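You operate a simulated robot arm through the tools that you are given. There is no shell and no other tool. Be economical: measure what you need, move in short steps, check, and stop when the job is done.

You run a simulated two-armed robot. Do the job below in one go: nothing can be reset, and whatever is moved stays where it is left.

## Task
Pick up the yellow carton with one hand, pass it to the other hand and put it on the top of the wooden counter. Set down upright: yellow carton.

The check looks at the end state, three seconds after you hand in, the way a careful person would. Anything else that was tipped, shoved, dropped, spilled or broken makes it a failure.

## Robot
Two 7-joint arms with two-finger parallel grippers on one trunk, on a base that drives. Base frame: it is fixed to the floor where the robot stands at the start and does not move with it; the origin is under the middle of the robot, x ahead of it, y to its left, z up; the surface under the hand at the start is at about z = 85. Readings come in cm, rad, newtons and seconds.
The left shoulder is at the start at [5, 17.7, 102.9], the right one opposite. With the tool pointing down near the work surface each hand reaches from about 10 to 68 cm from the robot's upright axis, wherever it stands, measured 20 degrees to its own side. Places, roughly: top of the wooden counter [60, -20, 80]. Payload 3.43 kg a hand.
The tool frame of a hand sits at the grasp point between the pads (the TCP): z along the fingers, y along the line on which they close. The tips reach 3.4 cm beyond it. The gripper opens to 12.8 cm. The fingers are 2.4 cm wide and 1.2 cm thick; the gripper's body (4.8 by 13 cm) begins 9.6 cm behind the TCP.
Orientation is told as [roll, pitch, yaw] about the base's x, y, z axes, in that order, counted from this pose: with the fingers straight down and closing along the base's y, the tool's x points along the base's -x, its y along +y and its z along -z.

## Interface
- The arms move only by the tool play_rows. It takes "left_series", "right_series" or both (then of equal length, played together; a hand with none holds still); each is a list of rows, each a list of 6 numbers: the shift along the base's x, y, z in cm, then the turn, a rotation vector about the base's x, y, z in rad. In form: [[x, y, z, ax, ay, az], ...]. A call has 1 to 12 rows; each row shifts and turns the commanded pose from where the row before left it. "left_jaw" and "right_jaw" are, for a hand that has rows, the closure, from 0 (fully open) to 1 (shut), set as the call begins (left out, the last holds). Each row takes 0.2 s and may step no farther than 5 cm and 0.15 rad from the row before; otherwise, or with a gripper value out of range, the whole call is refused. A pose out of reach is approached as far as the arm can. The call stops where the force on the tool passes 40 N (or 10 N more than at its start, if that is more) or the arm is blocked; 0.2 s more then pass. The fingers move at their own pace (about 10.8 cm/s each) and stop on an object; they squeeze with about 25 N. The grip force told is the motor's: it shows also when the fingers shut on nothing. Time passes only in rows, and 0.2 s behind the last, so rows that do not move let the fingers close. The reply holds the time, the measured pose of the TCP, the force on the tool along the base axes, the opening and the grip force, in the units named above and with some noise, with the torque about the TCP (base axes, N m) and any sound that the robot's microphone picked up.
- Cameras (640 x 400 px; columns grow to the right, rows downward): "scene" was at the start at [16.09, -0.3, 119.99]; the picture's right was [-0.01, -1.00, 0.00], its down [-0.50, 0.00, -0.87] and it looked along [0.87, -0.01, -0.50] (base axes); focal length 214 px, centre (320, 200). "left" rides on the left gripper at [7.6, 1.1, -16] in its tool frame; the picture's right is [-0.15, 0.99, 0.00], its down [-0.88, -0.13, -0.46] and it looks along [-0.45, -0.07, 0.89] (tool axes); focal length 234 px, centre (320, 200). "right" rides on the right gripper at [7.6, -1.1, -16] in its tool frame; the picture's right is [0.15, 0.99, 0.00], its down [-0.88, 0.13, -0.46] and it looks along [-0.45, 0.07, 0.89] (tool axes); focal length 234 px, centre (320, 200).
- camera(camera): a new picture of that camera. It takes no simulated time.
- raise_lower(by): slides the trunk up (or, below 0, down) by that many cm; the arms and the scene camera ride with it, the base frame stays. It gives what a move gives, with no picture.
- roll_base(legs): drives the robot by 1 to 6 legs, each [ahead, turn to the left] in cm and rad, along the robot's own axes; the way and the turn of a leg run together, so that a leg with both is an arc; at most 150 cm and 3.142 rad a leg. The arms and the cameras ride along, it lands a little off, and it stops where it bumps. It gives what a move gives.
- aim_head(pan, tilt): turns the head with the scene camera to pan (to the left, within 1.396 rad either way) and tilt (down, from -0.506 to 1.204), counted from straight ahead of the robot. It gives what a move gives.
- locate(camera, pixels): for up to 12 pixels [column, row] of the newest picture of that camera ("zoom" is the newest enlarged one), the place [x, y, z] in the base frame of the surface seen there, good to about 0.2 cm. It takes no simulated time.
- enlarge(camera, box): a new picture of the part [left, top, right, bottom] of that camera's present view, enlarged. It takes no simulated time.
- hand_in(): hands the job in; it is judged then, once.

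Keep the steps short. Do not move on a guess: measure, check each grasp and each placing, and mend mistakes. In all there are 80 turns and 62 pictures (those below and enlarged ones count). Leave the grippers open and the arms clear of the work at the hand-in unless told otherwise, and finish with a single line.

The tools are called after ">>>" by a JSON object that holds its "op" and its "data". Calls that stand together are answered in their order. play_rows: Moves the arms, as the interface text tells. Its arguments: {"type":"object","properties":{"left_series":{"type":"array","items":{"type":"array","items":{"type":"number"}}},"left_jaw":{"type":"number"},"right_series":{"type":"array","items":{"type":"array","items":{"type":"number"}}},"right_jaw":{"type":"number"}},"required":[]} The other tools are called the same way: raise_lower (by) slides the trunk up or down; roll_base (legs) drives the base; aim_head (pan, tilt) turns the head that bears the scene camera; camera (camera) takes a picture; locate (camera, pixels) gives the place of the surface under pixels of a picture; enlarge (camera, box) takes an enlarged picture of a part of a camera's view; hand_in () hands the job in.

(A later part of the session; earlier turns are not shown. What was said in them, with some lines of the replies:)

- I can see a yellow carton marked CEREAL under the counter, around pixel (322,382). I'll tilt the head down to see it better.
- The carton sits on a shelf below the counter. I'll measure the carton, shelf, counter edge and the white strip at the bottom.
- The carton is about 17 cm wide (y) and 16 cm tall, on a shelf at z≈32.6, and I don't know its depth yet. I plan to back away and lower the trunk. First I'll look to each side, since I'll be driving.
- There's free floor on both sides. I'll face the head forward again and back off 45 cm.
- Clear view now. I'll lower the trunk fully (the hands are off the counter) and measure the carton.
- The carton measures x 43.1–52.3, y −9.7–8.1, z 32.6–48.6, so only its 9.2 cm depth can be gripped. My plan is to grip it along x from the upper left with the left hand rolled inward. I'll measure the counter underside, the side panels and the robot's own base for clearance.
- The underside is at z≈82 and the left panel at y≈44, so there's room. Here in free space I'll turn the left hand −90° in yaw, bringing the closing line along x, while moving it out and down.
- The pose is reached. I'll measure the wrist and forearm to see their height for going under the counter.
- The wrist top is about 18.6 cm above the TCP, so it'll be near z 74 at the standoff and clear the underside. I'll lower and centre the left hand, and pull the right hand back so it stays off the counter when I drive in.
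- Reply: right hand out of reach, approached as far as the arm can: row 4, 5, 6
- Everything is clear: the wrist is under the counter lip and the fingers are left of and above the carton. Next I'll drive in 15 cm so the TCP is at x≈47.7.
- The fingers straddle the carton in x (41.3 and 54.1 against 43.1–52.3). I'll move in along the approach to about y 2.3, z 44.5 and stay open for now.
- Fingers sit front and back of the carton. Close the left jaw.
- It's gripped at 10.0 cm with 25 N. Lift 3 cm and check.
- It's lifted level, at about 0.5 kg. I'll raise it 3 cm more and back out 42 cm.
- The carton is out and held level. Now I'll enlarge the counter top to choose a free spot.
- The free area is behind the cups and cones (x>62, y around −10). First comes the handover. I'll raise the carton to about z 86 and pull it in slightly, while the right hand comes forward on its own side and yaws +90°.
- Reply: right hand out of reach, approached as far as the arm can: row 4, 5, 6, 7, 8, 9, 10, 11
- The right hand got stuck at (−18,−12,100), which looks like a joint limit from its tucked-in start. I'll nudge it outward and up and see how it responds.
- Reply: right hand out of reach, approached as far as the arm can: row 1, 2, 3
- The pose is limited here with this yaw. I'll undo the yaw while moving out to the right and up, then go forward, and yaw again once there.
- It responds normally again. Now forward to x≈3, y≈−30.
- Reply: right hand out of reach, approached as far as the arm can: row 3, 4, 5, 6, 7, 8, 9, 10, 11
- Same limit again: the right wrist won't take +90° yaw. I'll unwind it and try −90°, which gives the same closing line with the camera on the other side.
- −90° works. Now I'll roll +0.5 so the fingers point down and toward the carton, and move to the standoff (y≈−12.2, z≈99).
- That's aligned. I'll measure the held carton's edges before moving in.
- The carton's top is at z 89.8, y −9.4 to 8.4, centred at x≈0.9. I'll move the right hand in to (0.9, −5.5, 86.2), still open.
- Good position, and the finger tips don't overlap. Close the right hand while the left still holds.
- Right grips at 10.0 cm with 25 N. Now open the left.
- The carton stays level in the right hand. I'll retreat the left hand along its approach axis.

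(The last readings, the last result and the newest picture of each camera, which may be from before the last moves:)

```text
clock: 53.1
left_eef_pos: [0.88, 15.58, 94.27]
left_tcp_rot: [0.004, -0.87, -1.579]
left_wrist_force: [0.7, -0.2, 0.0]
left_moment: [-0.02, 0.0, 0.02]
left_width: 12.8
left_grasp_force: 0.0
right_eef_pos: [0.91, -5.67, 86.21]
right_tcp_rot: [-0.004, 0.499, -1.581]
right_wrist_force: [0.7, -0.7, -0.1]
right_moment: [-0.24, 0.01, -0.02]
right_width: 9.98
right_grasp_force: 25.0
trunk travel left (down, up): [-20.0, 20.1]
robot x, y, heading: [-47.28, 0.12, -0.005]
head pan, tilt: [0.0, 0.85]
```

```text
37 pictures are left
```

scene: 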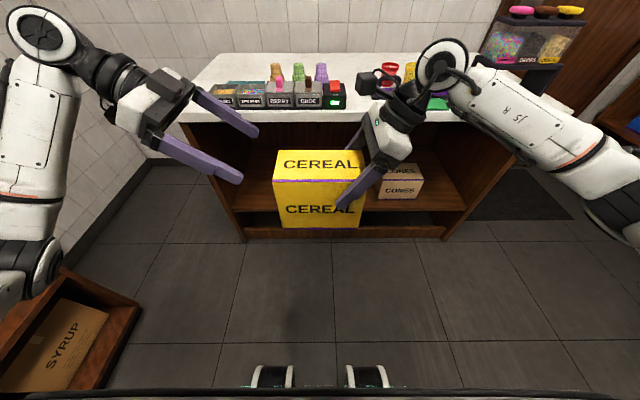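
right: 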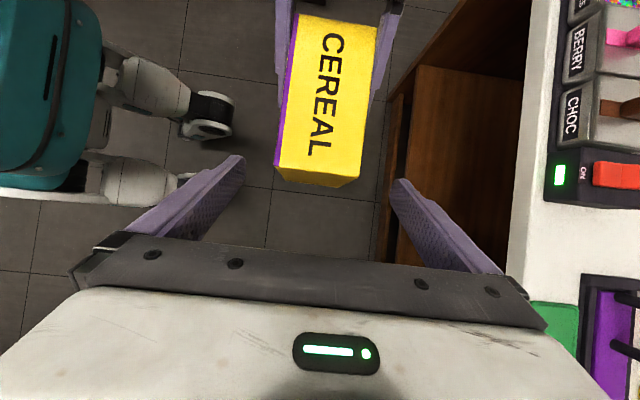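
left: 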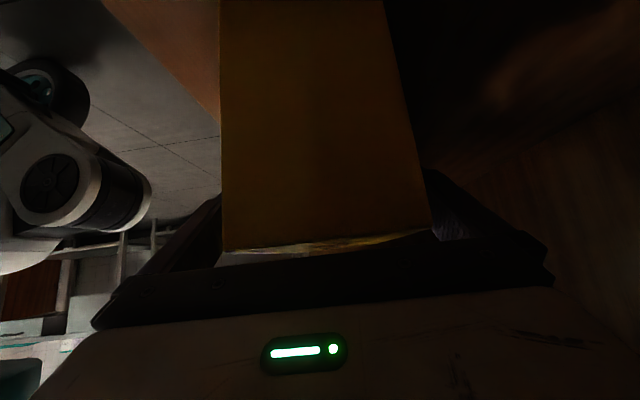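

The handover is done and the carton is level. Next I'll draw the left hand back and up, and lift the carton with the right.

>>> {"op": "play_rows", "data": {"left_series": [[-1, 1, 2, 0, 0, 0], [-2, 1, 2, 0, 0, 0], [-2, 1, 2, 0, 0, 0], [-2, 1, 2, 0, 0, 0], [-2, 1, 2, 0, 0, 0], [-2, 1, 2, 0, 0, 0], [-2, 0, 1, 0, 0, 0], [-2, 0, 1, 0, 0, 0]], "right_series": [[0, 0, 1.5, 0, 0, 0], [0, 0, 1.5, 0, 0, 0], [0, 0, 1.5, 0, 0, 0], [0, 0, 1.5, 0, 0, 0], [0, 0, 1.5, 0, 0, 0], [0, 0, 1.5, 0, 0, 0], [0, 0, 1.5, 0, 0, 0], [0, 0, 1.5, 0, 0, 0]]}}

>>> {"op": "raise_lower", "data": {"by": 20}}

>>> {"op": "camera", "data": {"camera": "scene"}}

```text
clock: 54.9
left_eef_pos: [-14.26, 21.58, 108.4]
left_tcp_rot: [0.003, -0.869, -1.579]
left_wrist_force: [-0.2, 0.7, 0.4]
left_moment: [0.05, 0.0, 0.02]
left_width: 12.78
left_grasp_force: 0.1
right_eef_pos: [0.9, -5.73, 98.2]
right_tcp_rot: [-0.003, 0.499, -1.58]
right_wrist_force: [0.4, 0.3, -4.5]
right_moment: [-0.24, 0.01, 0.0]
right_width: 9.98
right_grasp_force: 25.4
trunk travel left (down, up): [-20.0, 20.1]
robot x, y, heading: [-47.57, 0.09, -0.009]
head pan, tilt: [0.0, 0.85]
```

```text
clock: 57.0
left_eef_pos: [-14.01, 21.62, 128.24]
left_tcp_rot: [0.002, -0.869, -1.58]
left_wrist_force: [-0.7, 0.7, -0.1]
left_moment: [0.03, 0.0, -0.02]
left_width: 12.79
left_grasp_force: 0.1
right_eef_pos: [0.84, -5.75, 118.19]
right_tcp_rot: [-0.004, 0.498, -1.577]
right_wrist_force: [0.3, -0.6, -4.6]
right_moment: [-0.26, 0.03, -0.03]
right_width: 10.01
right_grasp_force: 25.0
trunk travel left (down, up): [-40.0, 0.1]
robot x, y, heading: [-47.39, 0.56, -0.007]
head pan, tilt: [0.0, 0.85]
```

```text
36 pictures are left
```

scene: 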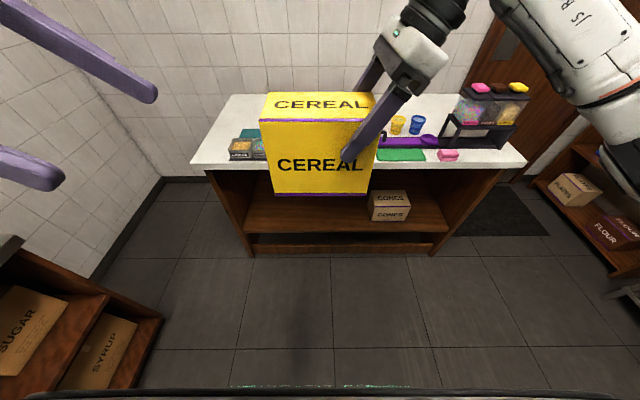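

The carton's bottom is at z≈106. Before driving in, I'll measure the dispenser, cups and counter back.

>>> {"op": "locate", "data": {"camera": "scene", "pixels": [[480, 88], [462, 95], [448, 135], [398, 116], [398, 134], [417, 116], [436, 139], [390, 96], [422, 97], [600, 80], [620, 140], [520, 85]]}}

```text
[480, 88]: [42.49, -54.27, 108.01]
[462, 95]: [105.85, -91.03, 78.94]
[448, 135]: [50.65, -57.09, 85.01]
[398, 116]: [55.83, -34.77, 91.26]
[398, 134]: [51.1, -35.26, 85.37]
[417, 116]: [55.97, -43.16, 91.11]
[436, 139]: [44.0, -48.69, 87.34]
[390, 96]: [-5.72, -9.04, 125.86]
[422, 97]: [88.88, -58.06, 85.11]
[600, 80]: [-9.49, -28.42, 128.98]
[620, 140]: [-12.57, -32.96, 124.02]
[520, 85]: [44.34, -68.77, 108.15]
```

Cups end around x 59 with rims at z≈93, and the dispenser top is at z 108 at y<−54. Drive forward 35 cm, then check.

>>> {"op": "roll_base", "data": {"legs": [[35, 0]]}}

>>> {"op": "aim_head", "data": {"pan": -0.3, "tilt": 0.75}}

>>> {"op": "camera", "data": {"camera": "scene"}}

>>> {"op": "camera", "data": {"camera": "right"}}

```text
clock: 59.3
left_eef_pos: [21.12, 21.46, 128.41]
left_tcp_rot: [0.001, -0.868, -1.58]
left_wrist_force: [-0.1, 0.4, 1.0]
left_moment: [0.02, 0.05, 0.02]
left_width: 12.79
left_grasp_force: 0.1
right_eef_pos: [36.01, -5.73, 118.17]
right_tcp_rot: [-0.004, 0.499, -1.578]
right_wrist_force: [-0.3, -0.9, -4.6]
right_moment: [-0.27, 0.01, 0.02]
right_width: 9.97
right_grasp_force: 24.8
trunk travel left (down, up): [-40.0, 0.1]
robot x, y, heading: [-12.39, 0.04, -0.005]
head pan, tilt: [0.0, 0.85]
```

```text
clock: 60.1
left_eef_pos: [20.97, 21.45, 128.35]
left_tcp_rot: [0.004, -0.869, -1.577]
left_wrist_force: [0.1, 1.2, 0.2]
left_moment: [0.0, -0.04, 0.0]
left_width: 12.78
left_grasp_force: 0.0
right_eef_pos: [36.0, -5.83, 118.17]
right_tcp_rot: [-0.003, 0.498, -1.577]
right_wrist_force: [0.6, 0.0, -4.3]
right_moment: [-0.21, -0.01, 0.03]
right_width: 9.99
right_grasp_force: 24.6
trunk travel left (down, up): [-40.0, 0.1]
robot x, y, heading: [-12.36, 0.29, -0.0]
head pan, tilt: [-0.3, 0.75]
```

```text
35 pictures are left
```

scene: 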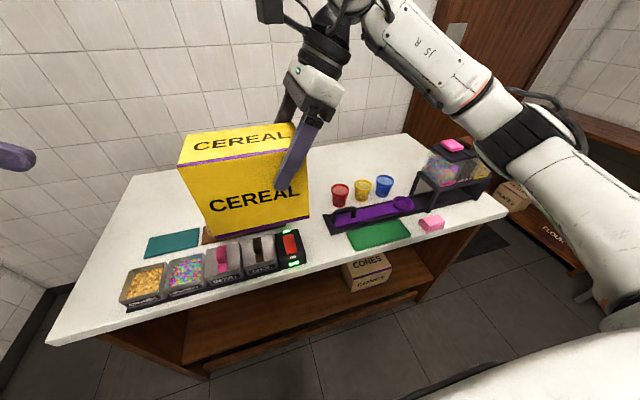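

```text
34 pictures are left
```

right: 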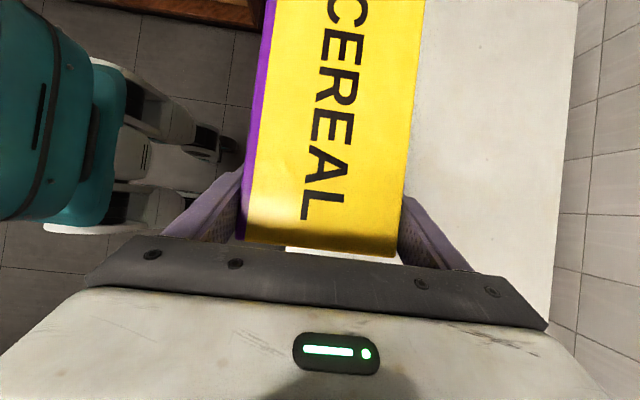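

The right elbow is near the dispenser in the view, so I'll measure the clearance.

>>> {"op": "locate", "data": {"camera": "scene", "pixels": [[460, 110], [490, 130], [530, 165], [560, 200], [570, 130], [450, 147], [340, 192], [348, 187], [340, 205], [275, 228], [312, 210], [600, 280]]}}

```text
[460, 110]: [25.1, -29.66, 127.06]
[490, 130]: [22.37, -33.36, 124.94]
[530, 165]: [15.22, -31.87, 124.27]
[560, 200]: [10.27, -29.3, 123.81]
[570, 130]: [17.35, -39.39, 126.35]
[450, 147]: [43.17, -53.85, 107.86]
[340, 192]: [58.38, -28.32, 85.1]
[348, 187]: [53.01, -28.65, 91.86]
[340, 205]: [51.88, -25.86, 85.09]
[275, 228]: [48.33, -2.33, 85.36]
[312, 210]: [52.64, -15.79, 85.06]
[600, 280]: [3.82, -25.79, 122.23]
```

Elbow bottom is at z≈120+ and the dispenser top at 108, so there's clearance. I'll place it with the centre at about (70, −9), behind the cups (x≤59) and cones. Drive 20 cm further.

>>> {"op": "roll_base", "data": {"legs": [[20, 0]]}}

>>> {"op": "play_rows", "data": {"right_series": [[1, -2.1, 0, 0, 0, 0], [2, -2.1, 0, 0, 0, 0], [2, -2.1, 0, 0, 0, 0], [2, -2.1, 0, 0, 0, 0], [2, 0, 0, 0, 0, 0], [2, 0, 0, 0, 0, 0], [2, 0, 0, 0, 0, 0], [1, 0, 0, 0, 0, 0], [0, 0, 0, 0, 0, 0]]}}

>>> {"op": "camera", "data": {"camera": "scene"}}

```text
clock: 61.7
left_eef_pos: [40.92, 21.42, 128.28]
left_tcp_rot: [0.002, -0.868, -1.578]
left_wrist_force: [-0.4, 0.4, -0.5]
left_moment: [-0.02, -0.02, -0.04]
left_width: 12.83
left_grasp_force: 0.0
right_eef_pos: [55.91, -5.94, 118.08]
right_tcp_rot: [-0.006, 0.497, -1.576]
right_wrist_force: [0.0, -0.4, -4.5]
right_moment: [-0.24, -0.01, 0.0]
right_width: 9.99
right_grasp_force: 25.5
trunk travel left (down, up): [-40.0, 0.1]
robot x, y, heading: [7.54, -0.09, -0.003]
head pan, tilt: [-0.3, 0.75]
```

```text
clock: 63.7
left_eef_pos: [40.88, 21.36, 128.29]
left_tcp_rot: [0.003, -0.87, -1.577]
left_wrist_force: [0.2, 0.1, 0.6]
left_moment: [0.03, 0.01, -0.01]
left_width: 12.8
left_grasp_force: 0.1
right_eef_pos: [69.77, -14.18, 118.11]
right_tcp_rot: [-0.002, 0.497, -1.576]
right_wrist_force: [-0.5, 0.4, -4.6]
right_moment: [-0.21, 0.0, -0.03]
right_width: 10.0
right_grasp_force: 25.0
trunk travel left (down, up): [-40.0, 0.1]
robot x, y, heading: [7.23, -0.25, -0.003]
head pan, tilt: [-0.3, 0.75]
```

```text
33 pictures are left
```

scene: 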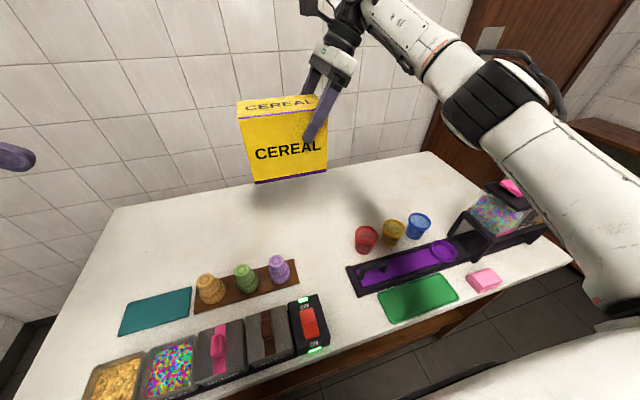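

The spot below is free. I'll measure the carton's bottom edge and the neighbours once more before lowering.

>>> {"op": "locate", "data": {"camera": "scene", "pixels": [[257, 178], [325, 168], [242, 118], [322, 108], [366, 227], [357, 236], [289, 262], [300, 200], [480, 150], [460, 60]]}}

```text
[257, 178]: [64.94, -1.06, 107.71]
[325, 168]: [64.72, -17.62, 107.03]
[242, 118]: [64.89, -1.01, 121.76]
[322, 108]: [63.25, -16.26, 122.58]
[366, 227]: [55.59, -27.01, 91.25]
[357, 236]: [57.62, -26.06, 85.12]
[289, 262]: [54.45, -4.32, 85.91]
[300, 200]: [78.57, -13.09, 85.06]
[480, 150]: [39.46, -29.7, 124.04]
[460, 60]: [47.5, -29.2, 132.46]
```

The carton's front is at x 64.9, and the cup (back x≈58) and cone stand (x≤54.5) are clear. Lower 18 cm with the arm.

>>> {"op": "play_rows", "data": {"right_series": [[0, 0, -2, 0, 0, 0], [0, 0, -2, 0, 0, 0], [0, 0, -2, 0, 0, 0], [0, 0, -2, 0, 0, 0], [0, 0, -2, 0, 0, 0], [0, 0, -2, 0, 0, 0], [0, 0, -2, 0, 0, 0], [0, 0, -2, 0, 0, 0], [0, 0, -2, 0, 0, 0], [0, 0, 0, 0, 0, 0]]}}

>>> {"op": "camera", "data": {"camera": "scene"}}

```text
clock: 65.9
left_eef_pos: [40.77, 21.35, 128.31]
left_tcp_rot: [0.004, -0.868, -1.577]
left_wrist_force: [0.6, -0.8, -0.3]
left_moment: [0.01, 0.02, 0.04]
left_width: 12.8
left_grasp_force: 0.0
right_eef_pos: [69.69, -14.28, 100.2]
right_tcp_rot: [-0.003, 0.498, -1.575]
right_wrist_force: [0.2, 0.2, -4.8]
right_moment: [-0.25, -0.01, 0.0]
right_width: 9.97
right_grasp_force: 25.0
trunk travel left (down, up): [-40.0, 0.1]
robot x, y, heading: [7.67, -0.17, -0.004]
head pan, tilt: [-0.3, 0.75]
```

```text
32 pictures are left
```

scene: 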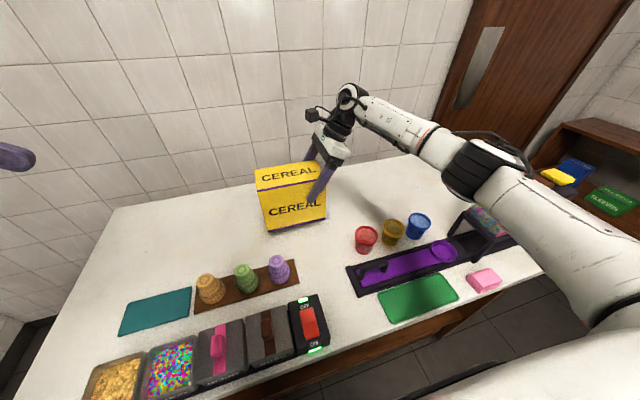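

The bottom should be at about z 87.8. I'll check the elbow clearance, then lower in small steps until it touches.

>>> {"op": "locate", "data": {"camera": "scene", "pixels": [[470, 190], [500, 205], [490, 150], [478, 222], [265, 222], [322, 212]]}}

>>> {"op": "play_rows", "data": {"right_series": [[0, 0, -0.5, 0, 0, 0], [0, 0, -0.5, 0, 0, 0], [0, 0, -0.5, 0, 0, 0], [0, 0, -0.3, 0, 0, 0], [0, 0, -0.3, 0, 0, 0], [0, 0, -0.2, 0, 0, 0], [0, 0, 0, 0, 0, 0]]}}

```text
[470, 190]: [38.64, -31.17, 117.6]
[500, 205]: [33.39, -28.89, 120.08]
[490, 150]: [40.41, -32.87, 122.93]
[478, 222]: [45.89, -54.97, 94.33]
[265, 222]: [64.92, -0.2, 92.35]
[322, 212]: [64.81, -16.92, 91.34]
```

```text
clock: 67.5
left_eef_pos: [40.83, 21.39, 128.32]
left_tcp_rot: [0.005, -0.868, -1.579]
left_wrist_force: [0.1, 0.8, 0.9]
left_moment: [-0.02, -0.02, -0.01]
left_width: 12.81
left_grasp_force: 0.0
right_eef_pos: [69.81, -14.27, 97.94]
right_tcp_rot: [-0.005, 0.497, -1.576]
right_wrist_force: [0.2, -0.7, -5.0]
right_moment: [-0.28, 0.0, -0.01]
right_width: 10.01
right_grasp_force: 24.8
trunk travel left (down, up): [-40.0, 0.1]
robot x, y, heading: [7.73, -0.15, -0.006]
head pan, tilt: [-0.3, 0.75]
```

No contact yet. Go on in 0.15 cm steps.

>>> {"op": "play_rows", "data": {"right_series": [[0, 0, -0.15, 0, 0, 0], [0, 0, -0.15, 0, 0, 0], [0, 0, -0.1, 0, 0, 0], [0, 0, 0, 0, 0, 0]]}}

```text
clock: 68.5
left_eef_pos: [40.86, 21.42, 128.38]
left_tcp_rot: [0.004, -0.869, -1.577]
left_wrist_force: [0.1, 0.6, -0.5]
left_moment: [0.0, 0.02, 0.0]
left_width: 12.8
left_grasp_force: 0.0
right_eef_pos: [69.77, -14.3, 97.46]
right_tcp_rot: [-0.004, 0.5, -1.577]
right_wrist_force: [-0.2, -0.9, -2.1]
right_moment: [-0.06, -0.03, 0.0]
right_width: 9.98
right_grasp_force: 25.1
trunk travel left (down, up): [-40.0, 0.1]
robot x, y, heading: [7.29, -0.52, -0.002]
head pan, tilt: [-0.3, 0.75]
```

The load fell from 5 N to 2.1 N, so it has touched. One more tiny step, then look.

>>> {"op": "play_rows", "data": {"right_series": [[0, 0, -0.1, 0, 0, 0], [0, 0, 0, 0, 0, 0]]}}

>>> {"op": "enlarge", "data": {"camera": "scene", "box": [220, 80, 420, 260]}}

```text
clock: 69.1
left_eef_pos: [40.84, 21.22, 128.44]
left_tcp_rot: [0.005, -0.869, -1.577]
left_wrist_force: [-0.4, 0.1, 0.0]
left_moment: [-0.04, 0.01, -0.02]
left_width: 12.79
left_grasp_force: 0.0
right_eef_pos: [69.79, -14.27, 97.35]
right_tcp_rot: [-0.002, 0.5, -1.575]
right_wrist_force: [-0.8, -1.2, 0.6]
right_moment: [-0.1, -0.2, 0.06]
right_width: 9.99
right_grasp_force: 25.1
trunk travel left (down, up): [-40.0, 0.1]
robot x, y, heading: [7.43, 0.1, -0.007]
head pan, tilt: [-0.3, 0.75]
```

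```text
2.22 times, centred on (320, 170) of scene
```

zoom: 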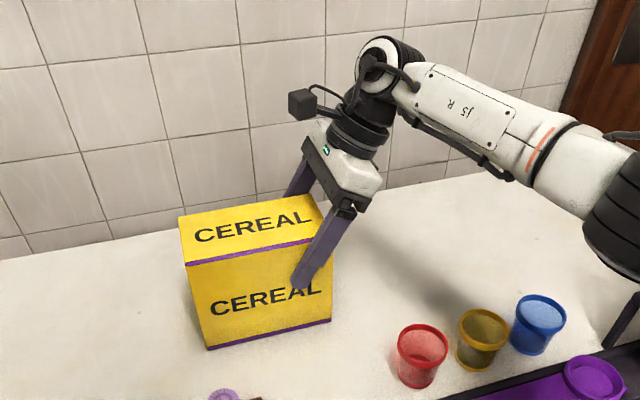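

The carton rests flat and carries its own weight. Open the right hand.

>>> {"op": "play_rows", "data": {"right_series": [[0, 0, 0, 0, 0, 0], [0, 0, 0, 0, 0, 0], [0, 0, 0, 0, 0, 0]], "right_jaw": 0}}

>>> {"op": "play_rows", "data": {"right_series": [[0, -0.48, 0.88, 0, 0, 0], [0, -0.72, 1.32, 0, 0, 0], [0, -0.96, 1.76, 0, 0, 0], [0, -0.96, 1.76, 0, 0, 0], [0, -0.96, 1.76, 0, 0, 0], [0, -0.96, 1.76, 0, 0, 0], [0, -0.96, 1.76, 0, 0, 0], [0, -0.96, 1.76, 0, 0, 0], [0, 0, 2, 0, 0, 0], [0, 0, 2, 0, 0, 0], [0, 0, 2, 0, 0, 0]]}}

>>> {"op": "camera", "data": {"camera": "scene"}}

```text
clock: 69.9
left_eef_pos: [40.82, 21.39, 128.32]
left_tcp_rot: [0.005, -0.871, -1.578]
left_wrist_force: [0.1, 0.2, 0.2]
left_moment: [0.0, 0.03, 0.0]
left_width: 12.8
left_grasp_force: 0.0
right_eef_pos: [69.84, -14.27, 97.3]
right_tcp_rot: [-0.004, 0.498, -1.576]
right_wrist_force: [0.3, 0.1, -0.4]
right_moment: [0.0, -0.01, 0.02]
right_width: 12.79
right_grasp_force: 0.0
trunk travel left (down, up): [-40.0, 0.1]
robot x, y, heading: [7.89, -0.28, -0.006]
head pan, tilt: [-0.3, 0.75]
```

```text
clock: 72.3
left_eef_pos: [40.76, 21.41, 128.4]
left_tcp_rot: [0.005, -0.869, -1.579]
left_wrist_force: [0.6, 0.0, -0.3]
left_moment: [0.02, 0.01, 0.0]
left_width: 12.81
left_grasp_force: 0.1
right_eef_pos: [69.68, -21.34, 116.24]
right_tcp_rot: [-0.004, 0.498, -1.575]
right_wrist_force: [0.5, 0.8, -0.4]
right_moment: [-0.02, 0.04, 0.01]
right_width: 12.81
right_grasp_force: 0.1
trunk travel left (down, up): [-40.0, 0.1]
robot x, y, heading: [7.19, -0.04, -0.001]
head pan, tilt: [-0.3, 0.75]
```

```text
30 pictures are left
```

scene: 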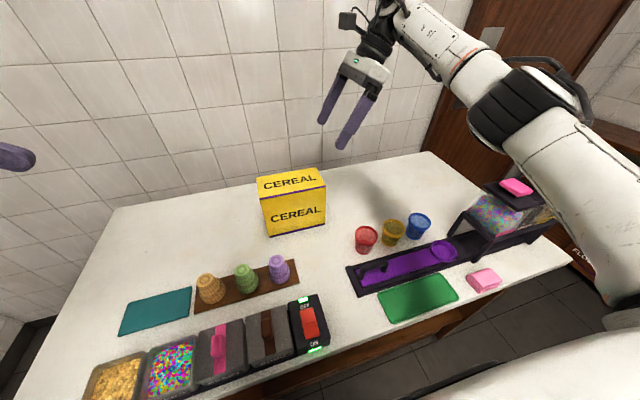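

The carton stands upright and nothing else has moved. I'll back away 40 cm so the arms are clear, and take one last look.

>>> {"op": "roll_base", "data": {"legs": [[-40, 0]]}}

>>> {"op": "camera", "data": {"camera": "scene"}}

```text
clock: 74.8
left_eef_pos: [0.75, 21.56, 128.39]
left_tcp_rot: [0.005, -0.869, -1.581]
left_wrist_force: [1.1, 0.4, -0.1]
left_moment: [0.01, -0.01, 0.02]
left_width: 12.81
left_grasp_force: 0.0
right_eef_pos: [29.68, -21.27, 116.16]
right_tcp_rot: [-0.004, 0.499, -1.578]
right_wrist_force: [-0.3, 0.5, 0.8]
right_moment: [0.0, -0.02, 0.02]
right_width: 12.81
right_grasp_force: 0.1
trunk travel left (down, up): [-40.0, 0.1]
robot x, y, heading: [-32.6, 0.0, -0.007]
head pan, tilt: [-0.3, 0.75]
```

```text
29 pictures are left
```

scene: 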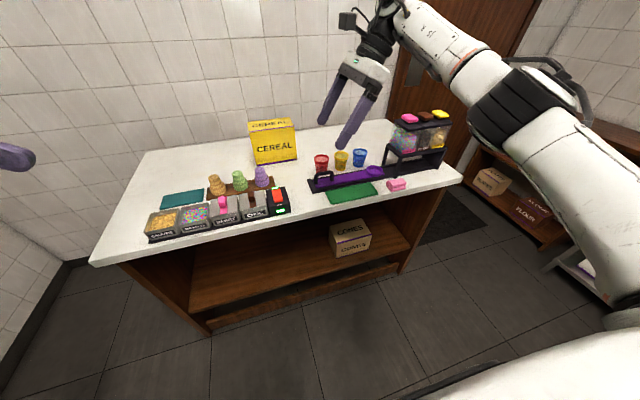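

Carton upright on the counter, everything else in place, grippers open and clear. Handing in.

>>> {"op": "hand_in", "data": {}}

```text
The job is handed in.
```

The yellow carton was picked up with the left hand, passed to the right hand, and set upright on top of the wooden counter; nothing else looked disturbed in the last picture.
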